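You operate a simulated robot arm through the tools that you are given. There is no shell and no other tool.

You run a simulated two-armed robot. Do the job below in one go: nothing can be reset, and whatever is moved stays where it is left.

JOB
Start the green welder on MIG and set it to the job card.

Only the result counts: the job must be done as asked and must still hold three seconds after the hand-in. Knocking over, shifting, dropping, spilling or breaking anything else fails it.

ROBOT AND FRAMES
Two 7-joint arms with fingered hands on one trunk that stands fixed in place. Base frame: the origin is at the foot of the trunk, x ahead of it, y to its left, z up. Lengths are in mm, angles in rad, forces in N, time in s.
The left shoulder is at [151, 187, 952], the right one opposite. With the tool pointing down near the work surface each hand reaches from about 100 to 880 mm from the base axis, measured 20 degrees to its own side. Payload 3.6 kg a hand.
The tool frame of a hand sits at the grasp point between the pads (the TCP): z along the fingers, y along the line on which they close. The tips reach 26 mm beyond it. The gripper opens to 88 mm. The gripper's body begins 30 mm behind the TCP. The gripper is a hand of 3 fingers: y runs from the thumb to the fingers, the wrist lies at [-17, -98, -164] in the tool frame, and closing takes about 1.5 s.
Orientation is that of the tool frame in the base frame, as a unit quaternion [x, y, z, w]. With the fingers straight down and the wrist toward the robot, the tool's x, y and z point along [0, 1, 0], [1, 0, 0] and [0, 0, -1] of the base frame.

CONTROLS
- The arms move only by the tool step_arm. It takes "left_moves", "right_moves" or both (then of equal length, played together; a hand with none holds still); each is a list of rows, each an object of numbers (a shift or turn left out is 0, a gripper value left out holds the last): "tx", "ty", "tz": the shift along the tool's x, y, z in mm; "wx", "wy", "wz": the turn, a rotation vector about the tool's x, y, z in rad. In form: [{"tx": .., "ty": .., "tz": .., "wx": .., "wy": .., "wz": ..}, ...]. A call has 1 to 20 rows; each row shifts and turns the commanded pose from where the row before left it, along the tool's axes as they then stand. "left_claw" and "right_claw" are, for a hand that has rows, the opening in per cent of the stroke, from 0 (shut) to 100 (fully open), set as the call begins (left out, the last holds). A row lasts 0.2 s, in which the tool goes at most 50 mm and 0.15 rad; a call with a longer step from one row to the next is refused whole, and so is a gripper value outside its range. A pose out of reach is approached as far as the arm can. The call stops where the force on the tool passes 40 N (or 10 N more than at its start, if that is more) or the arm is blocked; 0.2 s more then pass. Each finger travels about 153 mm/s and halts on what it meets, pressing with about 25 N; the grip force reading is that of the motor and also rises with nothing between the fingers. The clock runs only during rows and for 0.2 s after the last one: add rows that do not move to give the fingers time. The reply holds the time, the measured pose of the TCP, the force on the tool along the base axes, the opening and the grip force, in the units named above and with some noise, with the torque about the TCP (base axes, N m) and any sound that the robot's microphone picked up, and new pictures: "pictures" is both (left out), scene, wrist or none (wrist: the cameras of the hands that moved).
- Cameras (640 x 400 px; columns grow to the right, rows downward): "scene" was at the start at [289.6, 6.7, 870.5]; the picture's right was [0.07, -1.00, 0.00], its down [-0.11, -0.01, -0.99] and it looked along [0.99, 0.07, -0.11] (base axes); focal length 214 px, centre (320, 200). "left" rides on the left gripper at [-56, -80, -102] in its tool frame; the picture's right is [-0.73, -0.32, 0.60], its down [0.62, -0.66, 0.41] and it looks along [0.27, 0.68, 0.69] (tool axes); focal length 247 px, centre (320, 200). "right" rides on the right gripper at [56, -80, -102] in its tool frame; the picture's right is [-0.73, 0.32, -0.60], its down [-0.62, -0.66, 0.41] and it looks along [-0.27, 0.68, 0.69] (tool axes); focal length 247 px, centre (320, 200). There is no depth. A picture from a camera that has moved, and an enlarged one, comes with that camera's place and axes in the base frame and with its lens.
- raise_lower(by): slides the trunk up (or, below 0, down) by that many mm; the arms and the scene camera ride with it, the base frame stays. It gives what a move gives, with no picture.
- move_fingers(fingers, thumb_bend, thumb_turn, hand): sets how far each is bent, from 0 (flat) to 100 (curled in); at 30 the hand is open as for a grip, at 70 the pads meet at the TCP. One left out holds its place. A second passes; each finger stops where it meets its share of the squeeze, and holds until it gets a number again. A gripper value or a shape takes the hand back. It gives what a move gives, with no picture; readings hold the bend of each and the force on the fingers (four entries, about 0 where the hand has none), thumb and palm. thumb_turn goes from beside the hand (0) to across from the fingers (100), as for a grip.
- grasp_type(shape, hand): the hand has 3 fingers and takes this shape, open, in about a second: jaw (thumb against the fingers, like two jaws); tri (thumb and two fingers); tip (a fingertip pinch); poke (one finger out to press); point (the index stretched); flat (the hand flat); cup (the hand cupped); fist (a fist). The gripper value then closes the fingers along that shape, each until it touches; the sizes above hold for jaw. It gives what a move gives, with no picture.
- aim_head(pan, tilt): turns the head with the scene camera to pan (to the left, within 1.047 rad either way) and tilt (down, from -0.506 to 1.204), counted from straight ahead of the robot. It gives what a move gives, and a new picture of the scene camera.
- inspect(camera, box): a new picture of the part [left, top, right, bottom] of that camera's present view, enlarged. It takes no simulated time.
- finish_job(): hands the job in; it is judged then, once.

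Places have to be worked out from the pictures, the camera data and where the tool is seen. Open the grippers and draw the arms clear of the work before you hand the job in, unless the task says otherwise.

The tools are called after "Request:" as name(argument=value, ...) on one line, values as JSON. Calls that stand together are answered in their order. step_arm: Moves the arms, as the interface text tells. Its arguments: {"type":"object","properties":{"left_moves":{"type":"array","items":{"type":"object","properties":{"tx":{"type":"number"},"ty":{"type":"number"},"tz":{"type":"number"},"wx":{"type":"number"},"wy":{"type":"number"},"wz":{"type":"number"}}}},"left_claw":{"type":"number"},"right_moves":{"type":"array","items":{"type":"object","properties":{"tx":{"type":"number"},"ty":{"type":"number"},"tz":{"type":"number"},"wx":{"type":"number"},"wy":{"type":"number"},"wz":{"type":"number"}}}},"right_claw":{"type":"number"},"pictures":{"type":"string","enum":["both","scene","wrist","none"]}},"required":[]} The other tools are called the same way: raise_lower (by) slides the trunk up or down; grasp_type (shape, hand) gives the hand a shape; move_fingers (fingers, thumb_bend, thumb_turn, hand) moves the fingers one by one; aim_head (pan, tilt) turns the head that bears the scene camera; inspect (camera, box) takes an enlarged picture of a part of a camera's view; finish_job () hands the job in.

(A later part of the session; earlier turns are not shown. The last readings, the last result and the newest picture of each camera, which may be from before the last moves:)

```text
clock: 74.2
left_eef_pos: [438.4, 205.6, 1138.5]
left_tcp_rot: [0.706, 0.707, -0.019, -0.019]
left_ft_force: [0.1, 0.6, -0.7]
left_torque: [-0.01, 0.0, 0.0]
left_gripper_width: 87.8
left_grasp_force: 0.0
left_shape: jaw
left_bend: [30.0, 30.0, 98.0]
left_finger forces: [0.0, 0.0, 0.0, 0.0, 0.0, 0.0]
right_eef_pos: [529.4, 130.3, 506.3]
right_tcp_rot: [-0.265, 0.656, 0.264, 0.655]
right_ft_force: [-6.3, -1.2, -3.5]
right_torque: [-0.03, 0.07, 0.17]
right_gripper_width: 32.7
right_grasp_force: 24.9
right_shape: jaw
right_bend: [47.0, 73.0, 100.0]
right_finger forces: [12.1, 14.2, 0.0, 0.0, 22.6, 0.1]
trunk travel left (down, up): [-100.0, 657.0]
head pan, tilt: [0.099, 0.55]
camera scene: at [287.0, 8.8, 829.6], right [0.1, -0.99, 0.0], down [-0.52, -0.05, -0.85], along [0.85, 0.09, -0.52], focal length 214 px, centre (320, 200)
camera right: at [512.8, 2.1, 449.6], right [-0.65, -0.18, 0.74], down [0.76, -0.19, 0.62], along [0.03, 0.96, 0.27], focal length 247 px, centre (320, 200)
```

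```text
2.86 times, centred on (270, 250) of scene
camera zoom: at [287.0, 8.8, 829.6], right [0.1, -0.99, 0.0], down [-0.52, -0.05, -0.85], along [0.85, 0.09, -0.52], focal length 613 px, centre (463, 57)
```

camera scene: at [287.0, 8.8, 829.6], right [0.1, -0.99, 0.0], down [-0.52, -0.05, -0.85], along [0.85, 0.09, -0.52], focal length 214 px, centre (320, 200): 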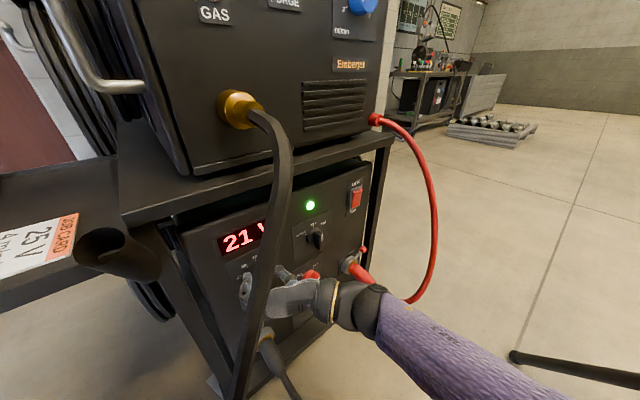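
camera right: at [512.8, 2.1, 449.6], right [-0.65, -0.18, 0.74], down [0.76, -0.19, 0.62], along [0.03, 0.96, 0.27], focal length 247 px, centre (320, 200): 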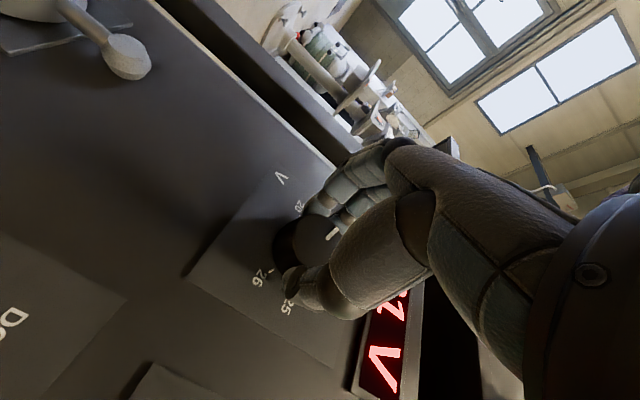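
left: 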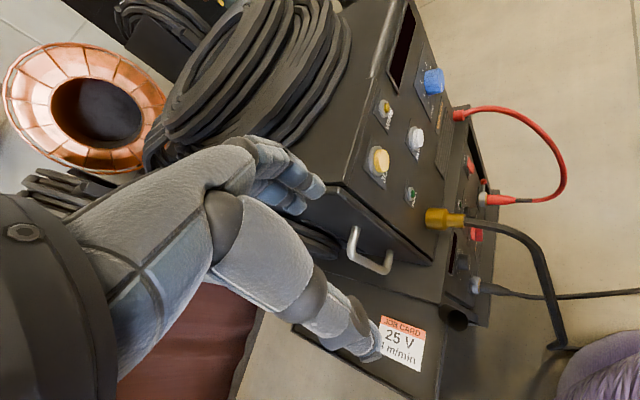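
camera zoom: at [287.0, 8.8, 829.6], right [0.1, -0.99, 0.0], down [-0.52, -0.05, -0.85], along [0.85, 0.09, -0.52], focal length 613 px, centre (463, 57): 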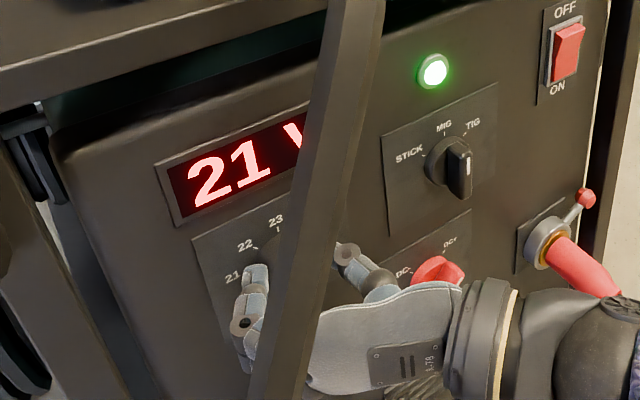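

The display shows 21 V, consistent with about 40° per volt. I keep turning another 40°.

Request:
step_arm(right_moves=[{"wz": 0.12}, {"wz": 0.12}, {"wz": 0.12}, {"wz": 0.12}, {"wz": 0.12}, {"wz": 0.12}, {}], pictures="both")

Request:
inspect(camera="scene", box=[200, 180, 340, 320])

```text
clock: 75.8
left_eef_pos: [438.8, 205.7, 1138.4]
left_tcp_rot: [0.706, 0.707, -0.019, -0.019]
left_ft_force: [-0.5, -0.6, 0.2]
left_torque: [-0.04, 0.04, -0.02]
left_gripper_width: 87.4
left_grasp_force: 0.0
left_shape: jaw
left_bend: [30.0, 30.0, 98.0]
left_finger forces: [0.0, 0.1, 0.0, 0.0, 0.0, 0.0]
right_eef_pos: [520.9, 124.1, 529.8]
right_tcp_rot: [-0.016, 0.707, 0.479, 0.521]
right_ft_force: [0.1, 0.4, -0.7]
right_torque: [-0.02, 0.03, 0.0]
right_gripper_width: 19.2
right_grasp_force: 24.8
right_shape: jaw
right_bend: [78.0, 85.0, 100.0]
right_finger forces: [0.1, 0.0, 0.0, 0.1, 0.0, 0.0]
right hand out of reach, approached as far as the arm can: row 4, 5, 6
trunk travel left (down, up): [-100.0, 657.0]
head pan, tilt: [0.099, 0.55]
camera scene: at [286.7, 8.6, 829.8], right [0.1, -0.99, 0.0], down [-0.52, -0.05, -0.85], along [0.85, 0.08, -0.52], focal length 214 px, centre (320, 200)
camera right: at [465.5, 36.9, 435.5], right [-0.26, -0.59, 0.76], down [0.93, -0.37, 0.03], along [0.27, 0.71, 0.65], focal length 247 px, centre (320, 200)
```

scene: 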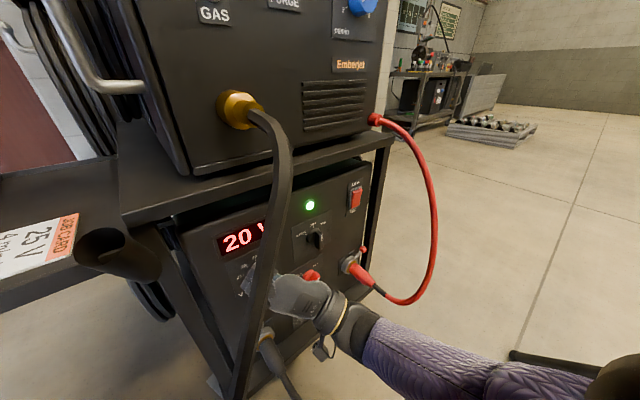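
right: 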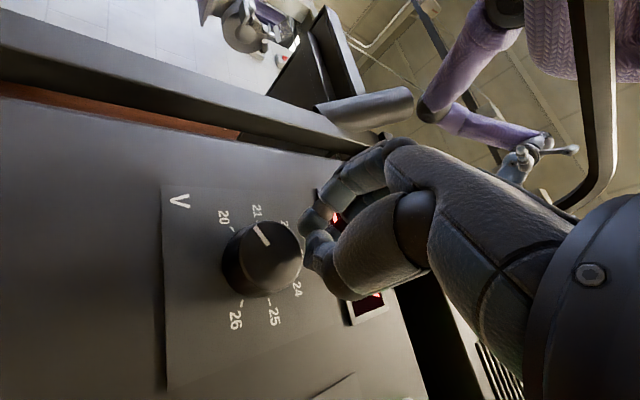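

```text
2.86 times, centred on (270, 250) of scene
camera zoom: at [286.7, 8.6, 829.8], right [0.1, -0.99, 0.0], down [-0.52, -0.05, -0.85], along [0.85, 0.08, -0.52], focal length 613 px, centre (463, 57)
```

zoom: 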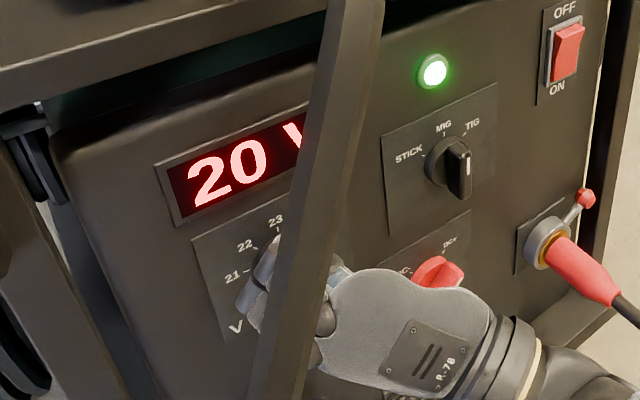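

The hand ran out of reach past about +10° roll and slipped off, leaving the pointer between 20 and 21. I open, back out, and roll back for a second stroke that stays within reach.

Request:
step_arm(right_claw=100, right_moves=[{}, {}, {}, {"tz": -20}, {"tz": -20}, {"tz": -15}, {"wz": -0.145}, {"wz": -0.145}, {"wz": -0.145}, {"wz": -0.145}, {"wz": -0.145}, {"wz": -0.145}, {"wz": -0.145}, {"wz": -0.145}, {"wz": -0.145}, {"wz": -0.145}, {"wz": -0.145}, {"wz": -0.145}, {"wz": -0.145}, {}], pictures="both")

```text
clock: 80.0
left_eef_pos: [439.4, 205.5, 1138.2]
left_tcp_rot: [0.706, 0.708, -0.019, -0.019]
left_ft_force: [-0.3, 0.4, -0.2]
left_torque: [-0.02, -0.01, 0.03]
left_gripper_width: 87.8
left_grasp_force: 0.1
left_shape: jaw
left_bend: [30.0, 30.0, 98.0]
left_finger forces: [0.0, 0.0, 0.1, 0.0, 0.0, 0.1]
right_eef_pos: [482.0, 85.1, 528.8]
right_tcp_rot: [-0.583, 0.401, -0.141, 0.692]
right_ft_force: [0.4, 0.4, 0.3]
right_torque: [0.01, 0.01, 0.03]
right_gripper_width: 87.8
right_grasp_force: 0.0
right_shape: jaw
right_bend: [30.0, 30.0, 98.0]
right_finger forces: [0.2, 0.1, 0.0, 0.0, 0.1, 0.0]
trunk travel left (down, up): [-100.0, 657.0]
head pan, tilt: [0.099, 0.55]
camera scene: at [287.0, 8.9, 829.6], right [0.1, -0.99, 0.0], down [-0.52, -0.05, -0.85], along [0.85, 0.08, -0.52], focal length 214 px, centre (320, 200)
camera right: at [467.0, -45.1, 580.5], right [-0.99, 0.16, 0.0], down [0.08, 0.51, 0.86], along [0.14, 0.84, -0.52], focal length 247 px, centre (320, 200)
```

scene: 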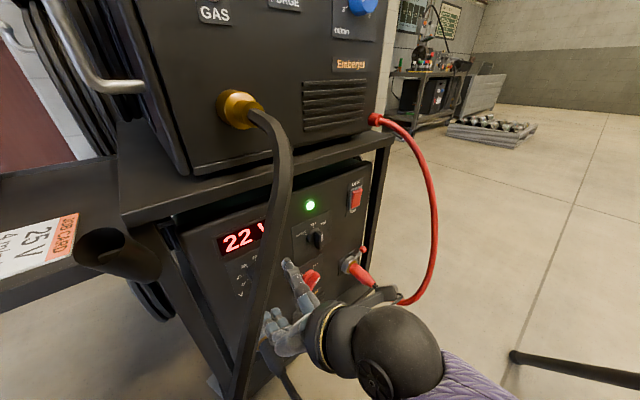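
right: 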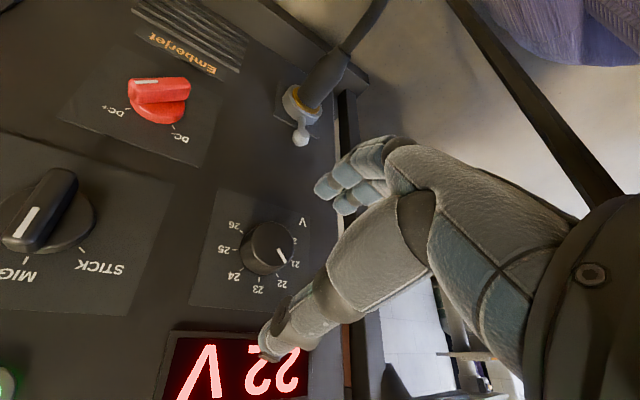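

The display now shows 22 V, since the release nudged the knob. I realign on the knob centre (d≈283, z≈506), roll a bit more and re-grip for the next stroke.

Request:
step_arm(right_moves=[{"wz": -0.13}, {"tx": 7.6, "ty": 21.3}, {"tz": 22}, {"tz": 22}, {"tz": 20}, {}], pictures="wrist")

Request:
inspect(camera="right", box=[220, 160, 380, 340])

Request:
inspect(camera="scene", box=[200, 180, 340, 320])

```text
clock: 81.6
left_eef_pos: [439.7, 206.8, 1138.2]
left_tcp_rot: [0.706, 0.708, -0.018, -0.019]
left_ft_force: [-0.4, -0.6, 0.9]
left_torque: [0.01, 0.03, 0.02]
left_gripper_width: 87.6
left_grasp_force: 0.1
left_shape: jaw
left_bend: [30.0, 30.0, 98.0]
left_finger forces: [0.1, 0.1, 0.0, 0.0, 0.1, 0.1]
right_eef_pos: [530.0, 88.7, 475.2]
right_tcp_rot: [-0.634, 0.356, -0.203, 0.656]
right_ft_force: [-0.6, -0.5, -0.3]
right_torque: [0.04, 0.0, 0.0]
right_gripper_width: 87.7
right_grasp_force: 0.0
right_shape: jaw
right_bend: [30.0, 30.0, 98.0]
right_finger forces: [0.0, 0.0, 0.1, 0.0, 0.0, 0.1]
trunk travel left (down, up): [-100.0, 657.0]
head pan, tilt: [0.099, 0.55]
stopped in row 6 (right hand): the arm was blocked; the commanded pose is now the measured one
camera right: at [510.4, -30.7, 548.6], right [-0.98, 0.15, -0.12], down [0.01, 0.65, 0.76], along [0.19, 0.74, -0.64], focal length 247 px, centre (320, 200)
```

right: 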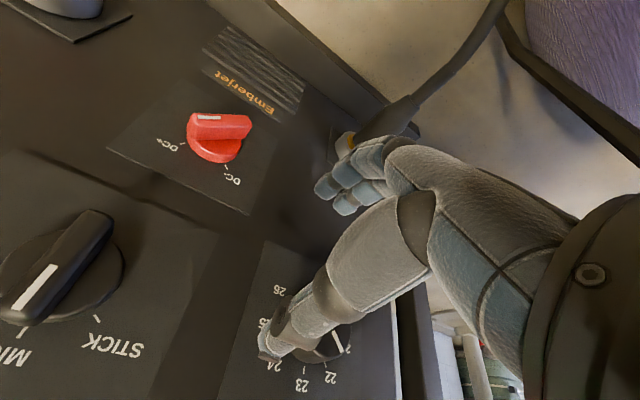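

```text
2.22 times, centred on (300, 250) of right
camera zoom: at [510.4, -30.7, 548.6], right [-0.98, 0.15, -0.12], down [0.01, 0.65, 0.76], along [0.19, 0.74, -0.64], focal length 549 px, centre (364, 89)
```

zoom: 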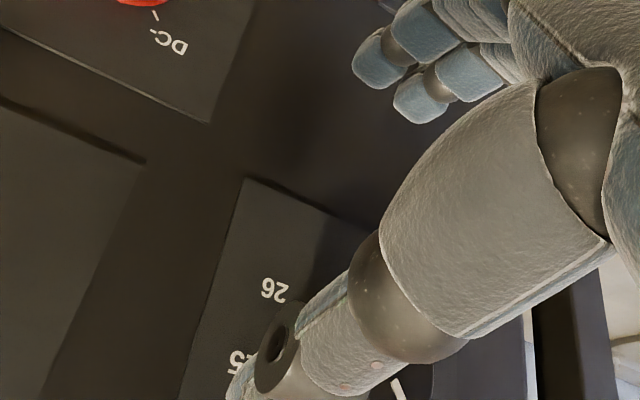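

```text
2.86 times, centred on (270, 250) of scene
camera zoom: at [287.0, 8.8, 829.6], right [0.1, -0.99, 0.0], down [-0.52, -0.05, -0.85], along [0.85, 0.09, -0.52], focal length 613 px, centre (463, 57)
```

zoom: 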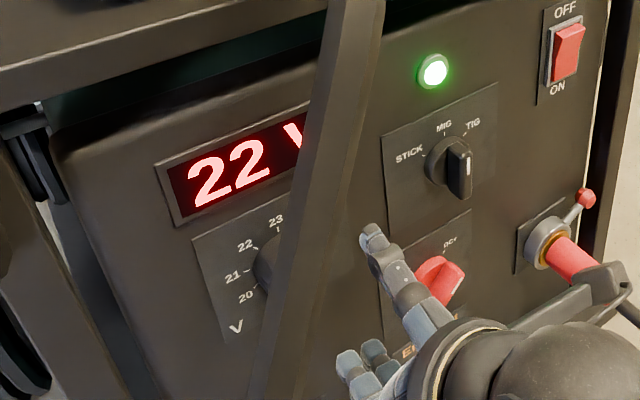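

The arm cannot hold that much negative roll at this depth, and it veered off without contact. I retreat, restore the −50° roll that worked, and re-centre on the knob.

Request:
step_arm(right_moves=[{"tz": -20}, {"tz": -20}, {"tz": -20}, {"wx": 0.01, "wy": -0.0123, "wz": 0.1215}, {"wx": 0.01, "wy": -0.0123, "wz": 0.1215}, {"wx": 0.01, "wy": -0.0123, "wz": 0.1215}, {"wx": 0.01, "wy": -0.0123, "wz": 0.1215}, {}], pictures="wrist")

```text
clock: 83.4
left_eef_pos: [439.1, 206.7, 1138.8]
left_tcp_rot: [0.706, 0.707, -0.019, -0.019]
left_ft_force: [0.3, -0.4, -0.4]
left_torque: [0.01, 0.01, 0.0]
left_gripper_width: 87.6
left_grasp_force: 0.1
left_shape: jaw
left_bend: [30.0, 30.0, 98.0]
left_finger forces: [0.1, 0.1, 0.0, 0.0, 0.1, 0.0]
right_eef_pos: [485.5, 49.3, 479.4]
right_tcp_rot: [-0.521, 0.477, -0.029, 0.707]
right_ft_force: [-1.7, -0.8, -0.2]
right_torque: [-0.01, 0.01, 0.01]
right_gripper_width: 87.6
right_grasp_force: 0.1
right_shape: jaw
right_bend: [30.0, 30.0, 98.0]
right_finger forces: [0.0, 0.1, 0.0, 0.0, 0.1, 0.0]
trunk travel left (down, up): [-100.0, 657.0]
head pan, tilt: [0.099, 0.55]
camera right: at [482.6, -89.9, 504.9], right [-0.97, 0.12, 0.23], down [0.26, 0.32, 0.91], along [0.03, 0.94, -0.34], focal length 247 px, centre (320, 200)
```

right: 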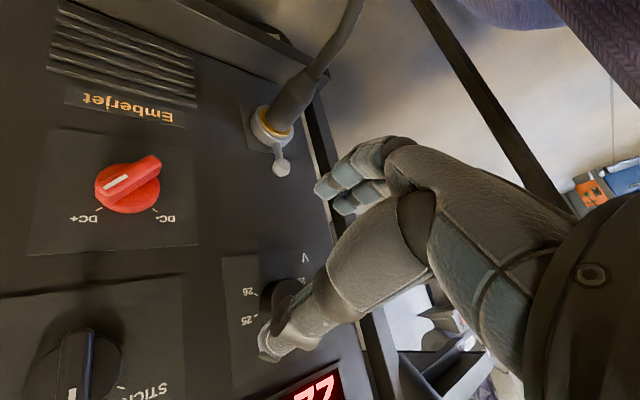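

Restored. I shift onto the knob axis and approach again.

Request:
step_arm(right_moves=[{"tx": -36.6, "ty": -4.1}, {"tz": 22}, {"tz": 22}, {"tz": 22}, {}], pictures="wrist")

```text
clock: 84.6
left_eef_pos: [438.7, 206.4, 1137.7]
left_tcp_rot: [0.707, 0.707, -0.018, -0.018]
left_ft_force: [-0.1, 0.8, -0.9]
left_torque: [0.0, 0.03, 0.0]
left_gripper_width: 87.6
left_grasp_force: 0.0
left_shape: jaw
left_bend: [30.0, 30.0, 98.0]
left_finger forces: [0.0, 0.0, 0.0, 0.0, 0.0, 0.0]
right_eef_pos: [515.5, 114.0, 506.1]
right_tcp_rot: [-0.521, 0.478, -0.03, 0.707]
right_ft_force: [0.0, -0.1, -0.8]
right_torque: [0.01, 0.0, -0.01]
right_gripper_width: 88.0
right_grasp_force: 0.1
right_shape: jaw
right_bend: [30.0, 30.0, 98.0]
right_finger forces: [0.0, 0.0, 0.0, 0.1, 0.1, 0.0]
trunk travel left (down, up): [-100.0, 657.0]
head pan, tilt: [0.099, 0.55]
camera right: at [512.2, -24.9, 530.7], right [-0.97, 0.12, 0.23], down [0.26, 0.32, 0.91], along [0.03, 0.94, -0.34], focal length 247 px, centre (320, 200)
```

right: 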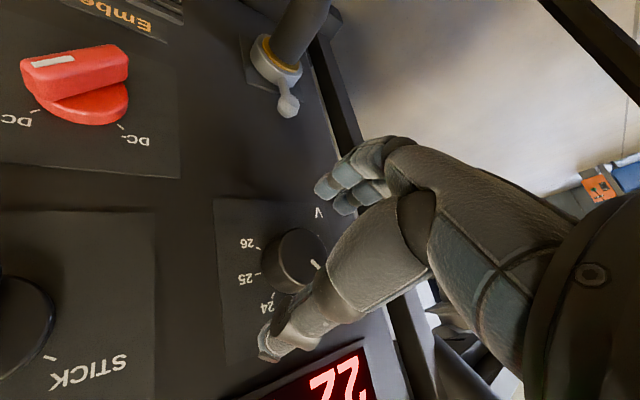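

Aligned as in the first grip. I advance the last 21 mm, close, and turn about 68° clockwise.

Request:
step_arm(right_moves=[{"tz": 11}, {"tz": 10}, {}], pictures="none")

Request:
step_arm(right_claw=0, right_moves=[{}, {}, {}, {}, {}], pictures="none")

Request:
step_arm(right_moves=[{"wz": 0.12}, {"wz": 0.12}, {"wz": 0.12}, {"wz": 0.12}, {"wz": 0.12}, {"wz": 0.12}, {"wz": 0.12}, {"wz": 0.12}, {"wz": 0.12}, {}], pictures="both")

Request:
inspect(camera="scene", box=[200, 180, 340, 320])

```text
clock: 85.4
left_eef_pos: [439.8, 206.2, 1138.2]
left_tcp_rot: [0.706, 0.707, -0.019, -0.019]
left_ft_force: [0.0, 0.0, -0.1]
left_torque: [0.01, -0.02, 0.02]
left_gripper_width: 87.7
left_grasp_force: 0.0
left_shape: jaw
left_bend: [30.0, 30.0, 98.0]
left_finger forces: [0.1, 0.0, 0.0, 0.0, 0.0, 0.1]
right_eef_pos: [530.4, 128.8, 505.4]
right_tcp_rot: [-0.52, 0.479, -0.029, 0.706]
right_ft_force: [0.5, 0.4, 0.2]
right_torque: [0.0, -0.01, 0.02]
right_gripper_width: 87.9
right_grasp_force: 0.0
right_shape: jaw
right_bend: [30.0, 30.0, 98.0]
right_finger forces: [0.0, 0.0, 0.0, 0.1, 0.0, 0.1]
trunk travel left (down, up): [-100.0, 657.0]
head pan, tilt: [0.099, 0.55]
```

```text
clock: 86.6
left_eef_pos: [438.1, 205.8, 1138.5]
left_tcp_rot: [0.706, 0.707, -0.019, -0.018]
left_ft_force: [-0.4, 0.0, -0.3]
left_torque: [0.0, -0.02, 0.01]
left_gripper_width: 87.6
left_grasp_force: 0.0
left_shape: jaw
left_bend: [30.0, 30.0, 98.0]
left_finger forces: [0.0, 0.0, 0.0, 0.0, 0.0, 0.1]
right_eef_pos: [529.4, 129.3, 504.2]
right_tcp_rot: [-0.523, 0.478, -0.028, 0.705]
right_ft_force: [-14.8, 7.9, -8.2]
right_torque: [-0.2, 0.12, 0.4]
right_gripper_width: 29.3
right_grasp_force: 25.2
right_shape: jaw
right_bend: [52.0, 72.0, 100.0]
right_finger forces: [4.2, 33.1, 0.1, 0.0, 20.0, 0.0]
trunk travel left (down, up): [-100.0, 657.0]
head pan, tilt: [0.099, 0.55]
```

```text
clock: 88.8
left_eef_pos: [438.2, 206.9, 1138.7]
left_tcp_rot: [0.706, 0.708, -0.018, -0.018]
left_ft_force: [-0.1, 0.1, -0.1]
left_torque: [0.01, -0.04, -0.04]
left_gripper_width: 87.7
left_grasp_force: 0.1
left_shape: jaw
left_bend: [30.0, 30.0, 98.0]
left_finger forces: [0.0, 0.0, 0.0, 0.0, 0.1, 0.1]
right_eef_pos: [529.1, 128.5, 506.3]
right_tcp_rot: [-0.202, 0.678, 0.339, 0.62]
right_ft_force: [-16.2, 10.0, -11.6]
right_torque: [-0.12, 0.07, 0.52]
right_gripper_width: 29.5
right_grasp_force: 24.9
right_shape: jaw
right_bend: [51.0, 73.0, 98.0]
right_finger forces: [24.6, 11.6, 0.0, 0.0, 19.8, 0.0]
trunk travel left (down, up): [-100.0, 657.0]
head pan, tilt: [0.099, 0.55]
camera scene: at [287.0, 9.5, 829.5], right [0.1, -0.99, 0.0], down [-0.52, -0.05, -0.85], along [0.85, 0.08, -0.52], focal length 214 px, centre (320, 200)
camera right: at [505.2, 10.6, 434.6], right [-0.53, -0.31, 0.79], down [0.84, -0.26, 0.47], along [0.06, 0.91, 0.4], focal length 247 px, centre (320, 200)
```

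scene: 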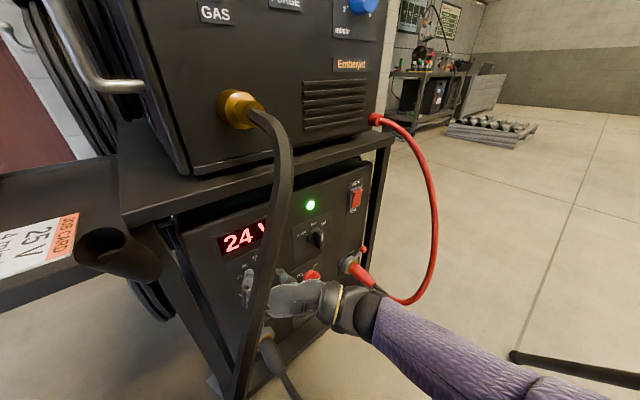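
right: 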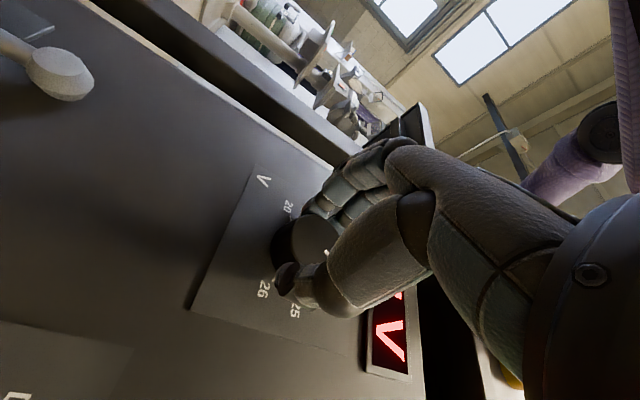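

```text
2.86 times, centred on (270, 250) of scene
camera zoom: at [287.0, 9.5, 829.5], right [0.1, -0.99, 0.0], down [-0.52, -0.05, -0.85], along [0.85, 0.08, -0.52], focal length 613 px, centre (463, 57)
```

zoom: 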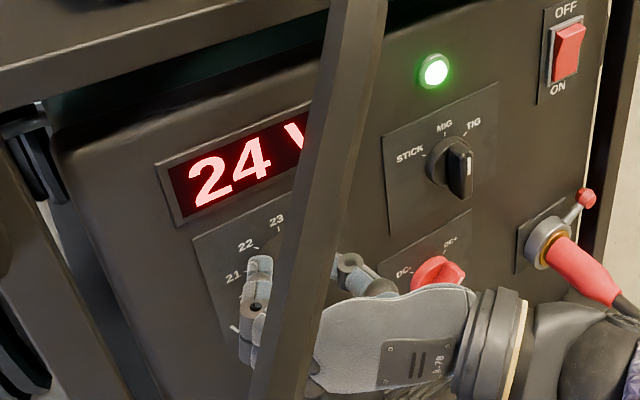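

24 V. I release, back off 45 mm and roll back for the final stroke.

Request:
step_arm(right_claw=100, right_moves=[{}, {}, {}, {"tz": -20}, {"tz": -25}, {"wz": -0.13}, {"wz": -0.13}, {"wz": -0.13}, {"wz": -0.13}, {"wz": -0.13}, {"wz": -0.13}, {"wz": -0.13}, {"wz": -0.13}, {}], pictures="both")

Request:
inspect(camera="right", box=[180, 170, 360, 350])

```text
clock: 91.8
left_eef_pos: [437.4, 206.4, 1137.0]
left_tcp_rot: [0.706, 0.707, -0.019, -0.019]
left_ft_force: [-0.3, 0.0, 1.0]
left_torque: [0.02, 0.03, -0.02]
left_gripper_width: 87.9
left_grasp_force: 0.1
left_shape: jaw
left_bend: [30.0, 30.0, 98.0]
left_finger forces: [0.0, 0.1, 0.1, 0.1, 0.0, 0.0]
right_eef_pos: [498.3, 97.0, 506.1]
right_tcp_rot: [-0.511, 0.488, -0.015, 0.707]
right_ft_force: [0.5, -0.1, 0.3]
right_torque: [-0.02, -0.02, 0.02]
right_gripper_width: 87.3
right_grasp_force: 0.0
right_shape: jaw
right_bend: [30.0, 30.0, 98.0]
right_finger forces: [0.0, 0.1, 0.0, 0.0, 0.1, 0.0]
trunk travel left (down, up): [-100.0, 657.0]
head pan, tilt: [0.099, 0.55]
camera scene: at [287.0, 8.9, 829.6], right [0.1, -0.99, 0.0], down [-0.52, -0.05, -0.85], along [0.85, 0.09, -0.52], focal length 214 px, centre (320, 200)
camera right: at [495.0, -42.8, 528.0], right [-0.96, 0.11, 0.26], down [0.28, 0.3, 0.91], along [0.02, 0.95, -0.32], focal length 247 px, centre (320, 200)
```

scene: 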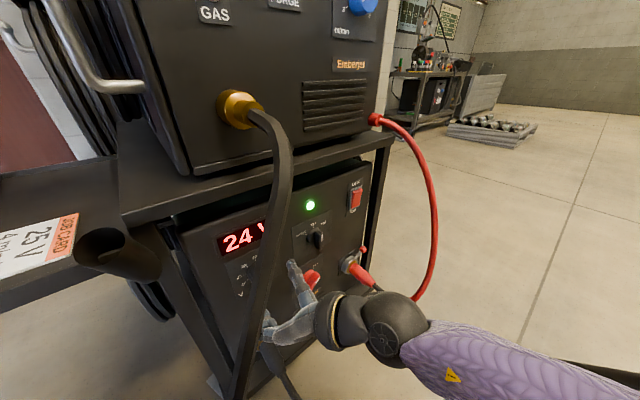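
right: 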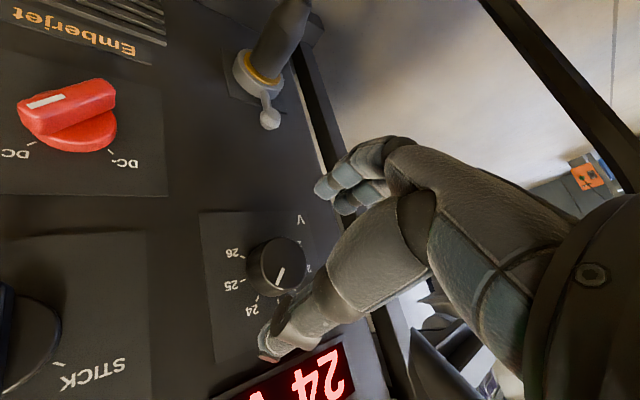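

```text
2.22 times, centred on (270, 260) of right
camera zoom: at [495.0, -42.8, 528.0], right [-0.96, 0.11, 0.26], down [0.28, 0.3, 0.91], along [0.02, 0.95, -0.32], focal length 549 px, centre (431, 67)
```

zoom: 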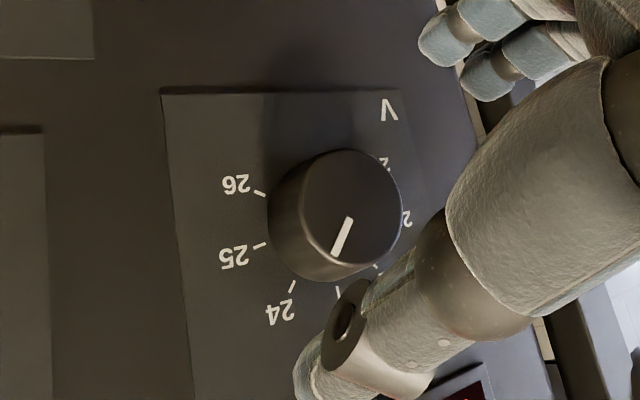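

The pointer sits at about 24. I advance again, grip, and turn about 40° to reach 25.

Request:
step_arm(right_moves=[{"tz": 15}, {"tz": 15}, {"tz": 15}, {}], pictures="none")

Request:
step_arm(right_claw=0, right_moves=[{}, {}, {}, {}, {}], pictures="none")

Request:
step_arm(right_moves=[{"wz": 0.1}, {"wz": 0.1}, {"wz": 0.1}, {"wz": 0.1}, {"wz": 0.1}, {"wz": 0.1}, {"wz": 0.1}, {}], pictures="wrist")

Request:
inspect(camera="scene", box=[200, 180, 340, 320])

Request:
inspect(camera="right", box=[200, 170, 380, 350])

```text
clock: 92.8
left_eef_pos: [439.0, 206.5, 1138.5]
left_tcp_rot: [0.706, 0.707, -0.019, -0.019]
left_ft_force: [0.0, -0.4, 0.4]
left_torque: [0.0, 0.04, 0.01]
left_gripper_width: 87.9
left_grasp_force: 0.1
left_shape: jaw
left_bend: [30.0, 30.0, 98.0]
left_finger forces: [0.1, 0.0, 0.1, 0.1, 0.1, 0.1]
right_eef_pos: [530.2, 128.5, 507.5]
right_tcp_rot: [-0.512, 0.488, -0.016, 0.707]
right_ft_force: [0.6, -0.9, -0.1]
right_torque: [0.01, 0.0, 0.01]
right_gripper_width: 87.8
right_grasp_force: 0.0
right_shape: jaw
right_bend: [30.0, 30.0, 98.0]
right_finger forces: [0.0, 0.0, 0.0, 0.0, 0.1, 0.0]
trunk travel left (down, up): [-100.0, 657.0]
head pan, tilt: [0.099, 0.55]
```

```text
clock: 94.0
left_eef_pos: [439.4, 206.9, 1138.5]
left_tcp_rot: [0.707, 0.707, -0.019, -0.018]
left_ft_force: [0.7, -0.3, 0.1]
left_torque: [-0.03, 0.0, 0.01]
left_gripper_width: 87.9
left_grasp_force: 0.1
left_shape: jaw
left_bend: [30.0, 30.0, 98.0]
left_finger forces: [0.0, 0.0, 0.0, 0.0, 0.0, 0.0]
right_eef_pos: [529.3, 129.4, 506.8]
right_tcp_rot: [-0.51, 0.49, -0.015, 0.707]
right_ft_force: [-3.2, 2.5, -1.1]
right_torque: [-0.02, 0.02, 0.1]
right_gripper_width: 32.6
right_grasp_force: 25.0
right_shape: jaw
right_bend: [46.0, 73.0, 100.0]
right_finger forces: [5.1, 19.0, 0.0, 0.0, 21.6, 0.1]
trunk travel left (down, up): [-100.0, 657.0]
head pan, tilt: [0.099, 0.55]
```

```text
clock: 95.8
left_eef_pos: [440.1, 206.7, 1137.6]
left_tcp_rot: [0.707, 0.707, -0.018, -0.018]
left_ft_force: [-0.2, 0.1, -0.2]
left_torque: [-0.02, 0.01, 0.02]
left_gripper_width: 88.0
left_grasp_force: 0.0
left_shape: jaw
left_bend: [30.0, 30.0, 98.0]
left_finger forces: [0.1, 0.0, 0.0, 0.0, 0.0, 0.1]
right_eef_pos: [530.4, 127.7, 505.3]
right_tcp_rot: [-0.314, 0.635, 0.228, 0.669]
right_ft_force: [-2.4, 2.4, -8.2]
right_torque: [-0.14, 0.05, 0.1]
right_gripper_width: 32.9
right_grasp_force: 25.0
right_shape: jaw
right_bend: [46.0, 74.0, 99.0]
right_finger forces: [14.1, 13.5, 0.0, 0.0, 22.1, 0.0]
trunk travel left (down, up): [-100.0, 657.0]
head pan, tilt: [0.099, 0.55]
camera right: at [520.2, -5.0, 461.0], right [-0.71, -0.13, 0.69], down [0.7, -0.12, 0.7], along [-0.01, 0.98, 0.18], focal length 247 px, centre (320, 200)
```

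right: 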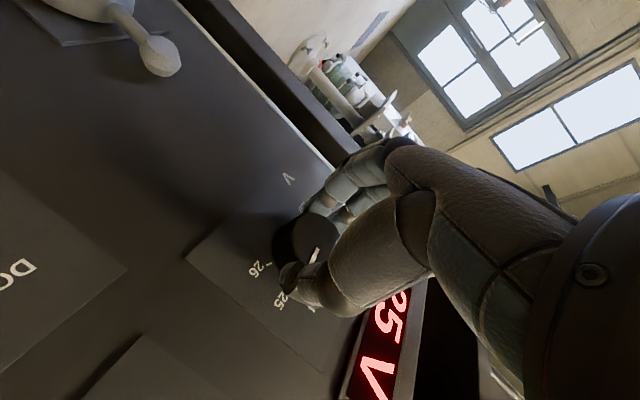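

```text
2.86 times, centred on (270, 250) of scene
camera zoom: at [287.4, 9.1, 829.4], right [0.1, -0.99, 0.0], down [-0.52, -0.05, -0.85], along [0.85, 0.08, -0.52], focal length 613 px, centre (463, 57)
```

zoom: 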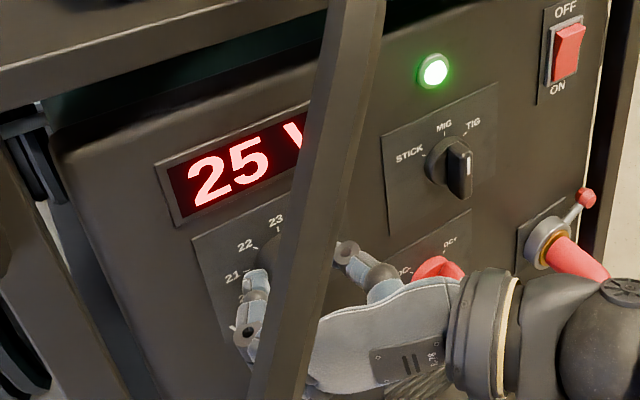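

```text
2.22 times, centred on (290, 260) of right
camera zoom: at [520.2, -5.0, 461.0], right [-0.71, -0.13, 0.69], down [0.7, -0.12, 0.7], along [-0.01, 0.98, 0.18], focal length 549 px, centre (387, 67)
```

zoom: 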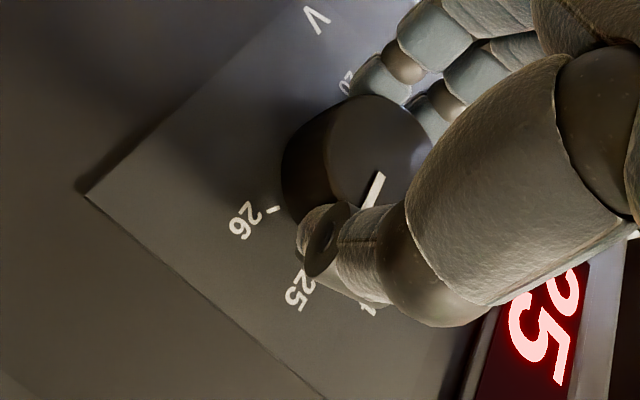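

The display reads 25 V and the pointer is at the 25 mark. I release and back away.

Request:
step_arm(right_claw=100, right_moves=[{}, {}, {}, {}, {"tz": -25}, {"tz": -30}, {"tz": -30}, {}], pictures="both")

Request:
inspect(camera="right", box=[160, 130, 360, 350])

Request:
inspect(camera="scene", box=[180, 160, 400, 320])

```text
clock: 97.6
left_eef_pos: [438.8, 206.6, 1138.1]
left_tcp_rot: [0.706, 0.707, -0.019, -0.018]
left_ft_force: [0.7, -0.3, -0.4]
left_torque: [0.0, -0.01, -0.01]
left_gripper_width: 87.7
left_grasp_force: 0.1
left_shape: jaw
left_bend: [30.0, 30.0, 98.0]
left_finger forces: [0.0, 0.0, 0.0, 0.1, 0.0, 0.0]
right_eef_pos: [470.5, 68.2, 506.2]
right_tcp_rot: [-0.312, 0.634, 0.228, 0.67]
right_ft_force: [-0.3, 0.4, -1.3]
right_torque: [0.0, -0.01, 0.0]
right_gripper_width: 87.8
right_grasp_force: 0.1
right_shape: jaw
right_bend: [30.0, 30.0, 98.0]
right_finger forces: [0.0, 0.0, 0.1, 0.0, 0.1, 0.0]
trunk travel left (down, up): [-100.0, 657.0]
head pan, tilt: [0.099, 0.55]
camera scene: at [287.0, 8.8, 829.6], right [0.1, -0.99, 0.0], down [-0.52, -0.05, -0.85], along [0.85, 0.09, -0.52], focal length 214 px, centre (320, 200)
camera right: at [461.0, -64.9, 461.5], right [-0.71, -0.13, 0.69], down [0.7, -0.12, 0.7], along [-0.01, 0.98, 0.18], focal length 247 px, centre (320, 200)
```

scene: 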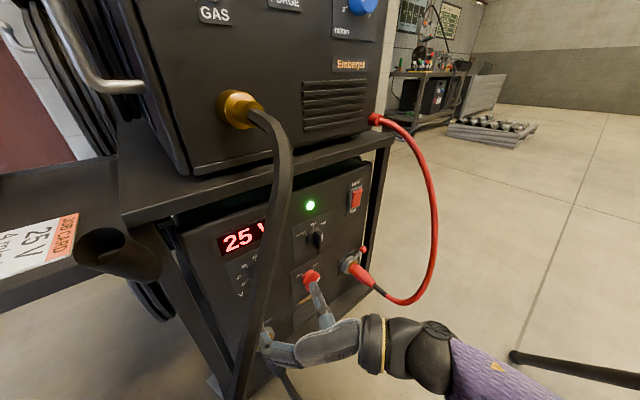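
right: 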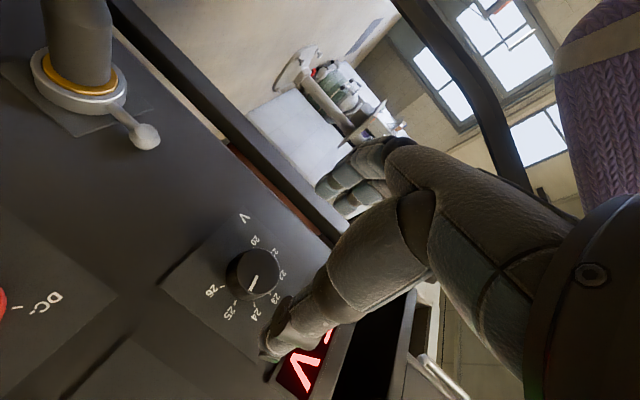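

```text
1.82 times, centred on (260, 240) of right
camera zoom: at [461.0, -64.9, 461.5], right [-0.71, -0.13, 0.69], down [0.7, -0.12, 0.7], along [-0.01, 0.98, 0.18], focal length 449 px, centre (429, 127)
```

zoom: 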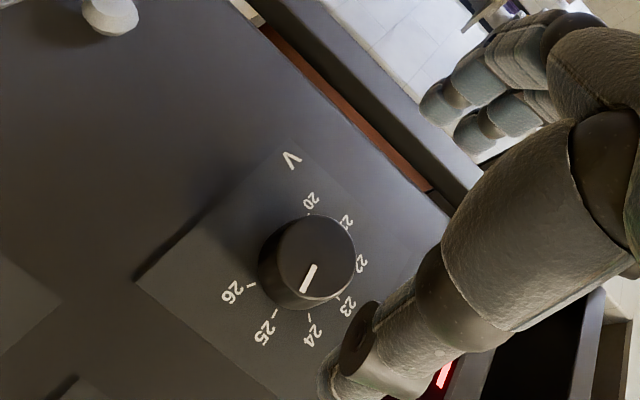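

```text
2.50 times, centred on (290, 240) of scene
camera zoom: at [287.0, 8.8, 829.6], right [0.1, -0.99, 0.0], down [-0.52, -0.05, -0.85], along [0.85, 0.09, -0.52], focal length 536 px, centre (395, 100)
```

zoom: 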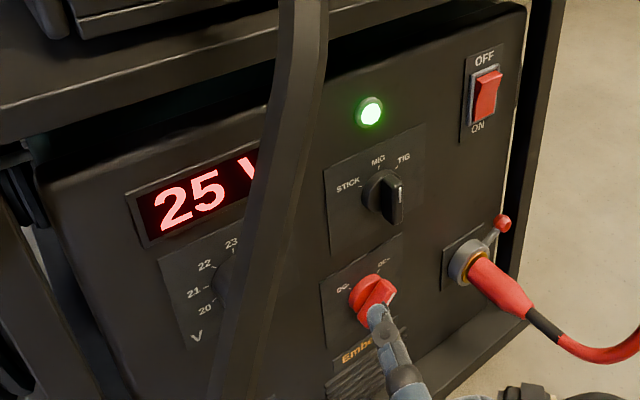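

25 V is set and MIG, DC+ and ON still hold. Now I withdraw from the lower panel, move right, and rise toward the feeder's blue wire-speed knob while turning the head for a view of it.

Request:
step_arm(right_moves=[{"tz": -35}, {"tz": -35}, {"tx": 6.8, "ty": -38.6, "tz": -12}, {"tx": 6.8, "ty": -38.6, "tz": -12}, {"tx": 6.8, "ty": -38.6, "tz": -12}, {"tx": 6.8, "ty": -38.6, "tz": -12}, {"tx": 6.8, "ty": -38.6, "tz": -12}, {"tx": -40.6, "ty": -7.2}, {"tx": -40.6, "ty": -7.2}, {"tx": -40.6, "ty": -7.2}, {"tx": -40.6, "ty": -7.2}, {"tx": -40.6, "ty": -7.2}, {"tx": -40.6, "ty": -7.2}, {"tx": -40.6, "ty": -7.2}, {"tx": -40.6, "ty": -7.2}, {"tx": -40.6, "ty": -7.2}, {"tx": -40.6, "ty": -7.2}, {}], pictures="wrist")

Request:
aim_head(pan=0.05, tilt=0.15)

Request:
inspect(camera="scene", box=[200, 30, 400, 250])

```text
clock: 101.4
left_eef_pos: [438.9, 206.8, 1138.2]
left_tcp_rot: [0.706, 0.708, -0.018, -0.018]
left_ft_force: [-0.6, -0.1, 0.6]
left_torque: [-0.05, -0.03, 0.01]
left_gripper_width: 87.8
left_grasp_force: 0.1
left_shape: jaw
left_bend: [30.0, 30.0, 98.0]
left_finger forces: [0.1, 0.0, 0.0, 0.0, 0.0, 0.0]
right_eef_pos: [529.0, -175.9, 909.7]
right_tcp_rot: [-0.312, 0.635, 0.228, 0.669]
right_ft_force: [1.0, -0.2, -0.8]
right_torque: [0.0, 0.0, -0.02]
right_gripper_width: 87.8
right_grasp_force: 0.0
right_shape: jaw
right_bend: [30.0, 30.0, 98.0]
right_finger forces: [0.0, 0.0, 0.0, 0.1, 0.1, 0.0]
trunk travel left (down, up): [-100.0, 657.0]
head pan, tilt: [0.099, 0.55]
camera right: at [519.4, -309.1, 864.9], right [-0.71, -0.13, 0.69], down [0.7, -0.12, 0.7], along [-0.01, 0.98, 0.18], focal length 247 px, centre (320, 200)
```

right: 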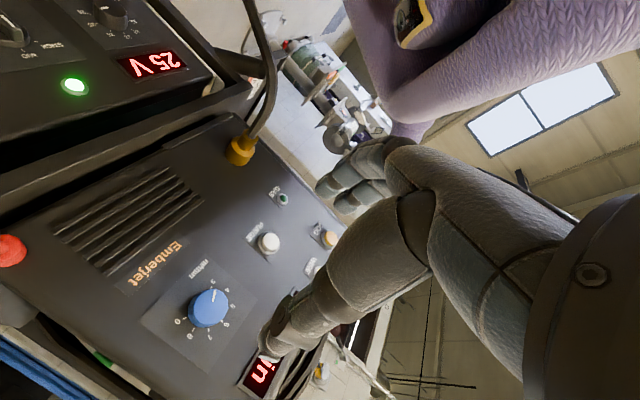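

```text
clock: 102.3
left_eef_pos: [439.4, 206.8, 1137.3]
left_tcp_rot: [0.706, 0.707, -0.018, -0.019]
left_ft_force: [0.6, 0.9, 0.3]
left_torque: [0.02, 0.0, -0.03]
left_gripper_width: 87.9
left_grasp_force: 0.0
left_shape: jaw
left_bend: [30.0, 30.0, 98.0]
left_finger forces: [0.1, 0.0, 0.0, 0.1, 0.1, 0.1]
right_eef_pos: [529.0, -176.2, 910.0]
right_tcp_rot: [-0.313, 0.634, 0.228, 0.669]
right_ft_force: [0.4, 0.0, -0.1]
right_torque: [0.05, -0.01, 0.02]
right_gripper_width: 87.8
right_grasp_force: 0.0
right_shape: jaw
right_bend: [30.0, 30.0, 98.0]
right_finger forces: [0.0, 0.1, 0.0, 0.0, 0.0, 0.0]
trunk travel left (down, up): [-100.0, 657.0]
head pan, tilt: [0.051, 0.15]
camera scene: at [290.3, 4.6, 866.5], right [0.05, -1.0, 0.0], down [-0.15, -0.01, -0.99], along [0.99, 0.05, -0.15], focal length 214 px, centre (320, 200)
```

scene: 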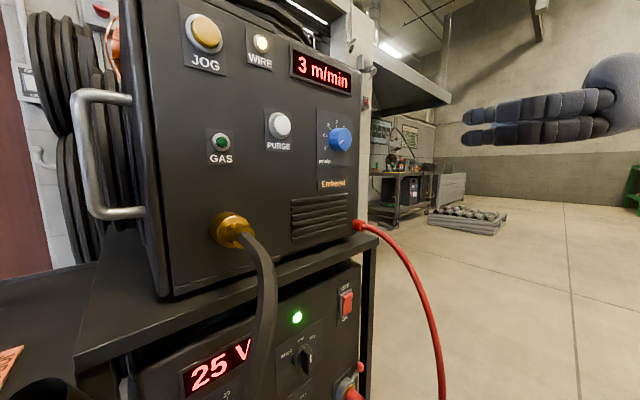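

```text
1.82 times, centred on (300, 140) of scene
camera zoom: at [290.3, 4.6, 866.5], right [0.05, -1.0, 0.0], down [-0.15, -0.01, -0.99], along [0.99, 0.05, -0.15], focal length 390 px, centre (356, 309)
```

zoom: 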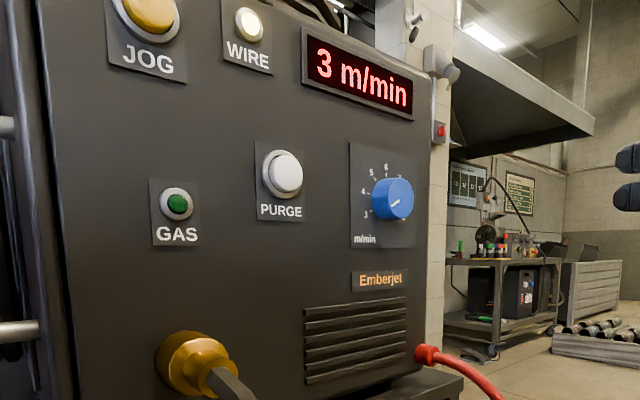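

The feeder display shows 3 m/min, so I need one step up to 4. I zoom in on the dial from the wrist camera to measure the spacing.

Request:
inspect(camera="right", box=[130, 240, 290, 380])

Request:
inspect(camera="scene", box=[300, 90, 380, 200])

```text
2.86 times, centred on (210, 310) of right
camera zoom: at [519.5, -309.2, 864.4], right [-0.71, -0.13, 0.69], down [0.7, -0.12, 0.7], along [-0.01, 0.98, 0.18], focal length 706 px, centre (634, -114)
```

zoom: 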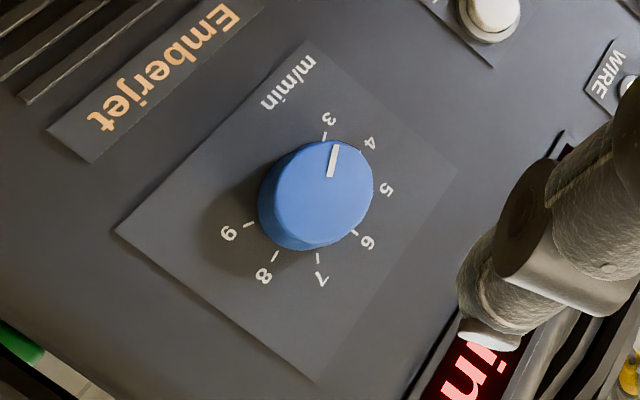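

```text
3.64 times, centred on (340, 145) of scene
camera zoom: at [290.3, 4.6, 866.5], right [0.05, -1.0, 0.0], down [-0.15, -0.01, -0.99], along [0.99, 0.05, -0.15], focal length 780 px, centre (247, 400)
```

zoom: 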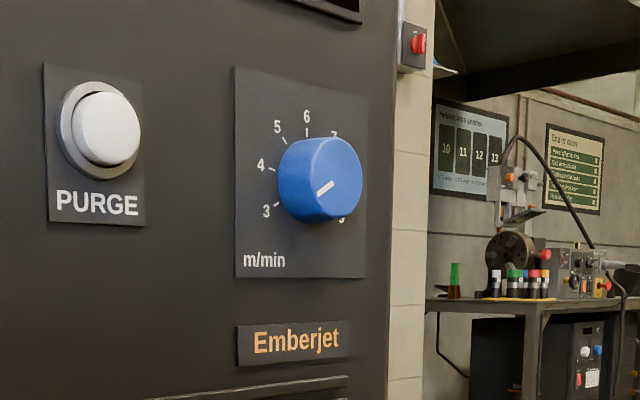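

The dial runs 3–9 at 40° per unit, so I need a 40° clockwise turn. I roll the hand to −45°, align with the blue knob at (703,−12,919) and approach.

Request:
step_arm(right_moves=[{"wz": -0.13}, {"wz": -0.13}, {"wz": -0.13}, {"wz": -0.13}, {"wz": -0.13}, {"tx": -1.4, "ty": -11.3}, {"tz": 30}, {"tz": 30}, {"tz": 30}, {"tz": 30}, {"tz": 30}, {}], pictures="both")

Request:
inspect(camera="right", box=[160, 180, 360, 340])

```text
clock: 104.9
left_eef_pos: [440.4, 206.9, 1137.6]
left_tcp_rot: [0.706, 0.708, -0.018, -0.019]
left_ft_force: [0.4, -0.3, -0.3]
left_torque: [0.01, -0.02, -0.02]
left_gripper_width: 87.6
left_grasp_force: 0.1
left_shape: jaw
left_bend: [30.0, 30.0, 98.0]
left_finger forces: [0.0, 0.0, 0.0, 0.1, 0.0, 0.0]
right_eef_pos: [641.6, -73.9, 918.8]
right_tcp_rot: [-0.498, 0.502, 0.002, 0.707]
right_ft_force: [0.5, -0.7, 0.5]
right_torque: [0.0, 0.06, 0.0]
right_gripper_width: 87.7
right_grasp_force: 0.0
right_shape: jaw
right_bend: [30.0, 30.0, 98.0]
right_finger forces: [0.0, 0.0, 0.0, 0.1, 0.0, 0.0]
trunk travel left (down, up): [-100.0, 657.0]
head pan, tilt: [0.051, 0.15]
camera scene: at [290.3, 4.7, 866.6], right [0.05, -1.0, 0.0], down [-0.15, -0.01, -0.99], along [0.99, 0.05, -0.15], focal length 214 px, centre (320, 200)
camera right: at [639.9, -213.8, 935.8], right [-0.95, 0.1, 0.3], down [0.31, 0.27, 0.91], along [0.01, 0.96, -0.28], focal length 247 px, centre (320, 200)
```

scene: 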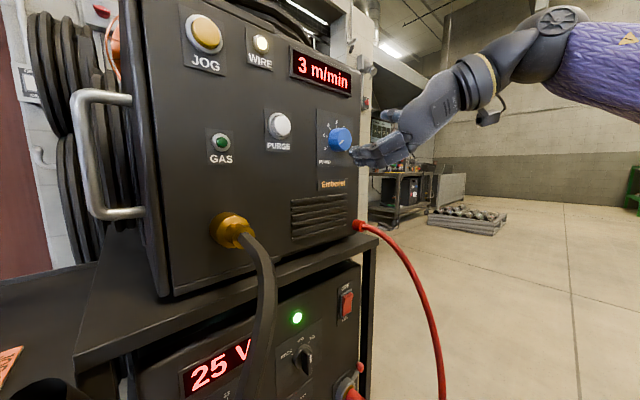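
right: 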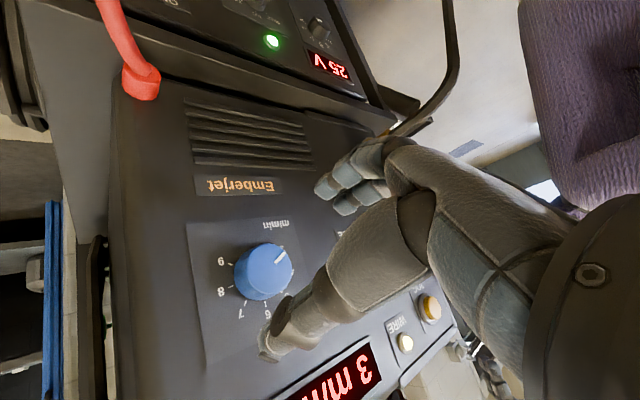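

```text
2.50 times, centred on (260, 260) of right
camera zoom: at [639.9, -213.8, 935.8], right [-0.95, 0.1, 0.3], down [0.31, 0.27, 0.91], along [0.01, 0.96, -0.28], focal length 617 px, centre (470, 50)
```

zoom: 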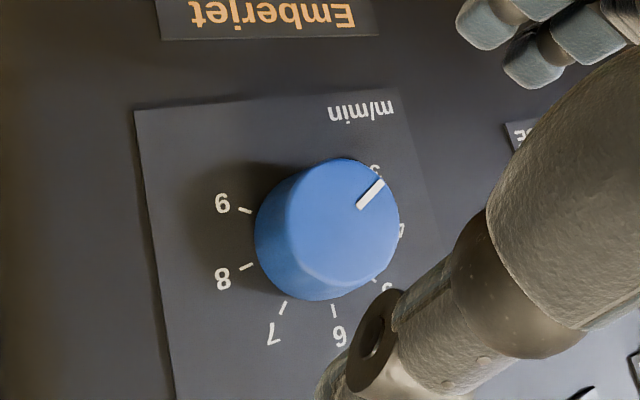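

The knob centre is about 3 mm left of the axis, so I correct for that and advance 45 mm.

Request:
step_arm(right_moves=[{"tx": -2.1, "ty": 2.1, "tz": 15}, {"tz": 15}, {"tz": 12}, {}], pictures="wrist")

Request:
inspect(camera="right", box=[200, 160, 380, 340])

```text
clock: 105.9
left_eef_pos: [440.7, 206.2, 1138.2]
left_tcp_rot: [0.707, 0.707, -0.019, -0.019]
left_ft_force: [-1.0, 0.6, 0.5]
left_torque: [0.02, 0.03, 0.01]
left_gripper_width: 87.6
left_grasp_force: 0.1
left_shape: jaw
left_bend: [30.0, 30.0, 98.0]
left_finger forces: [0.0, 0.0, 0.0, 0.0, 0.0, 0.1]
right_eef_pos: [668.5, -43.2, 920.0]
right_tcp_rot: [-0.499, 0.501, 0.002, 0.707]
right_ft_force: [0.6, 0.2, 0.5]
right_torque: [0.0, 0.02, -0.05]
right_gripper_width: 87.7
right_grasp_force: 0.1
right_shape: jaw
right_bend: [30.0, 30.0, 98.0]
right_finger forces: [0.0, 0.0, 0.1, 0.1, 0.1, 0.0]
trunk travel left (down, up): [-100.0, 657.0]
head pan, tilt: [0.051, 0.15]
camera right: at [666.7, -183.2, 936.3], right [-0.95, 0.1, 0.3], down [0.31, 0.27, 0.91], along [0.01, 0.96, -0.28], focal length 247 px, centre (320, 200)
```

right: 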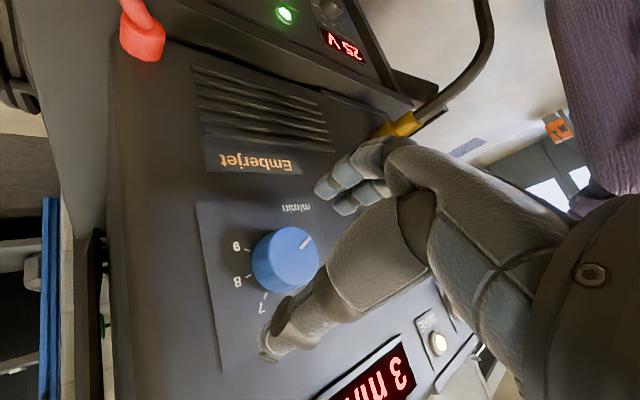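

```text
2.22 times, centred on (290, 250) of right
camera zoom: at [666.7, -183.2, 936.3], right [-0.95, 0.1, 0.3], down [0.31, 0.27, 0.91], along [0.01, 0.96, -0.28], focal length 549 px, centre (387, 89)
```

zoom: 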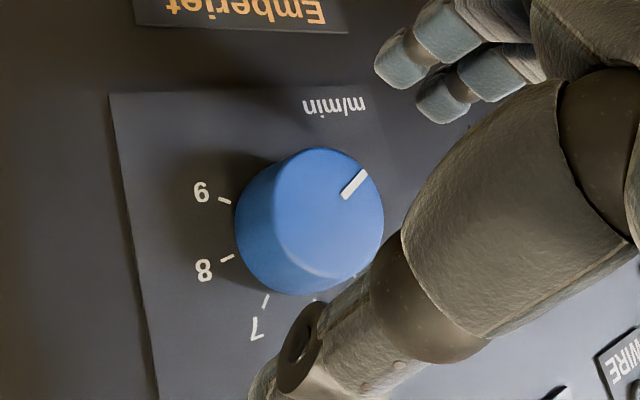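

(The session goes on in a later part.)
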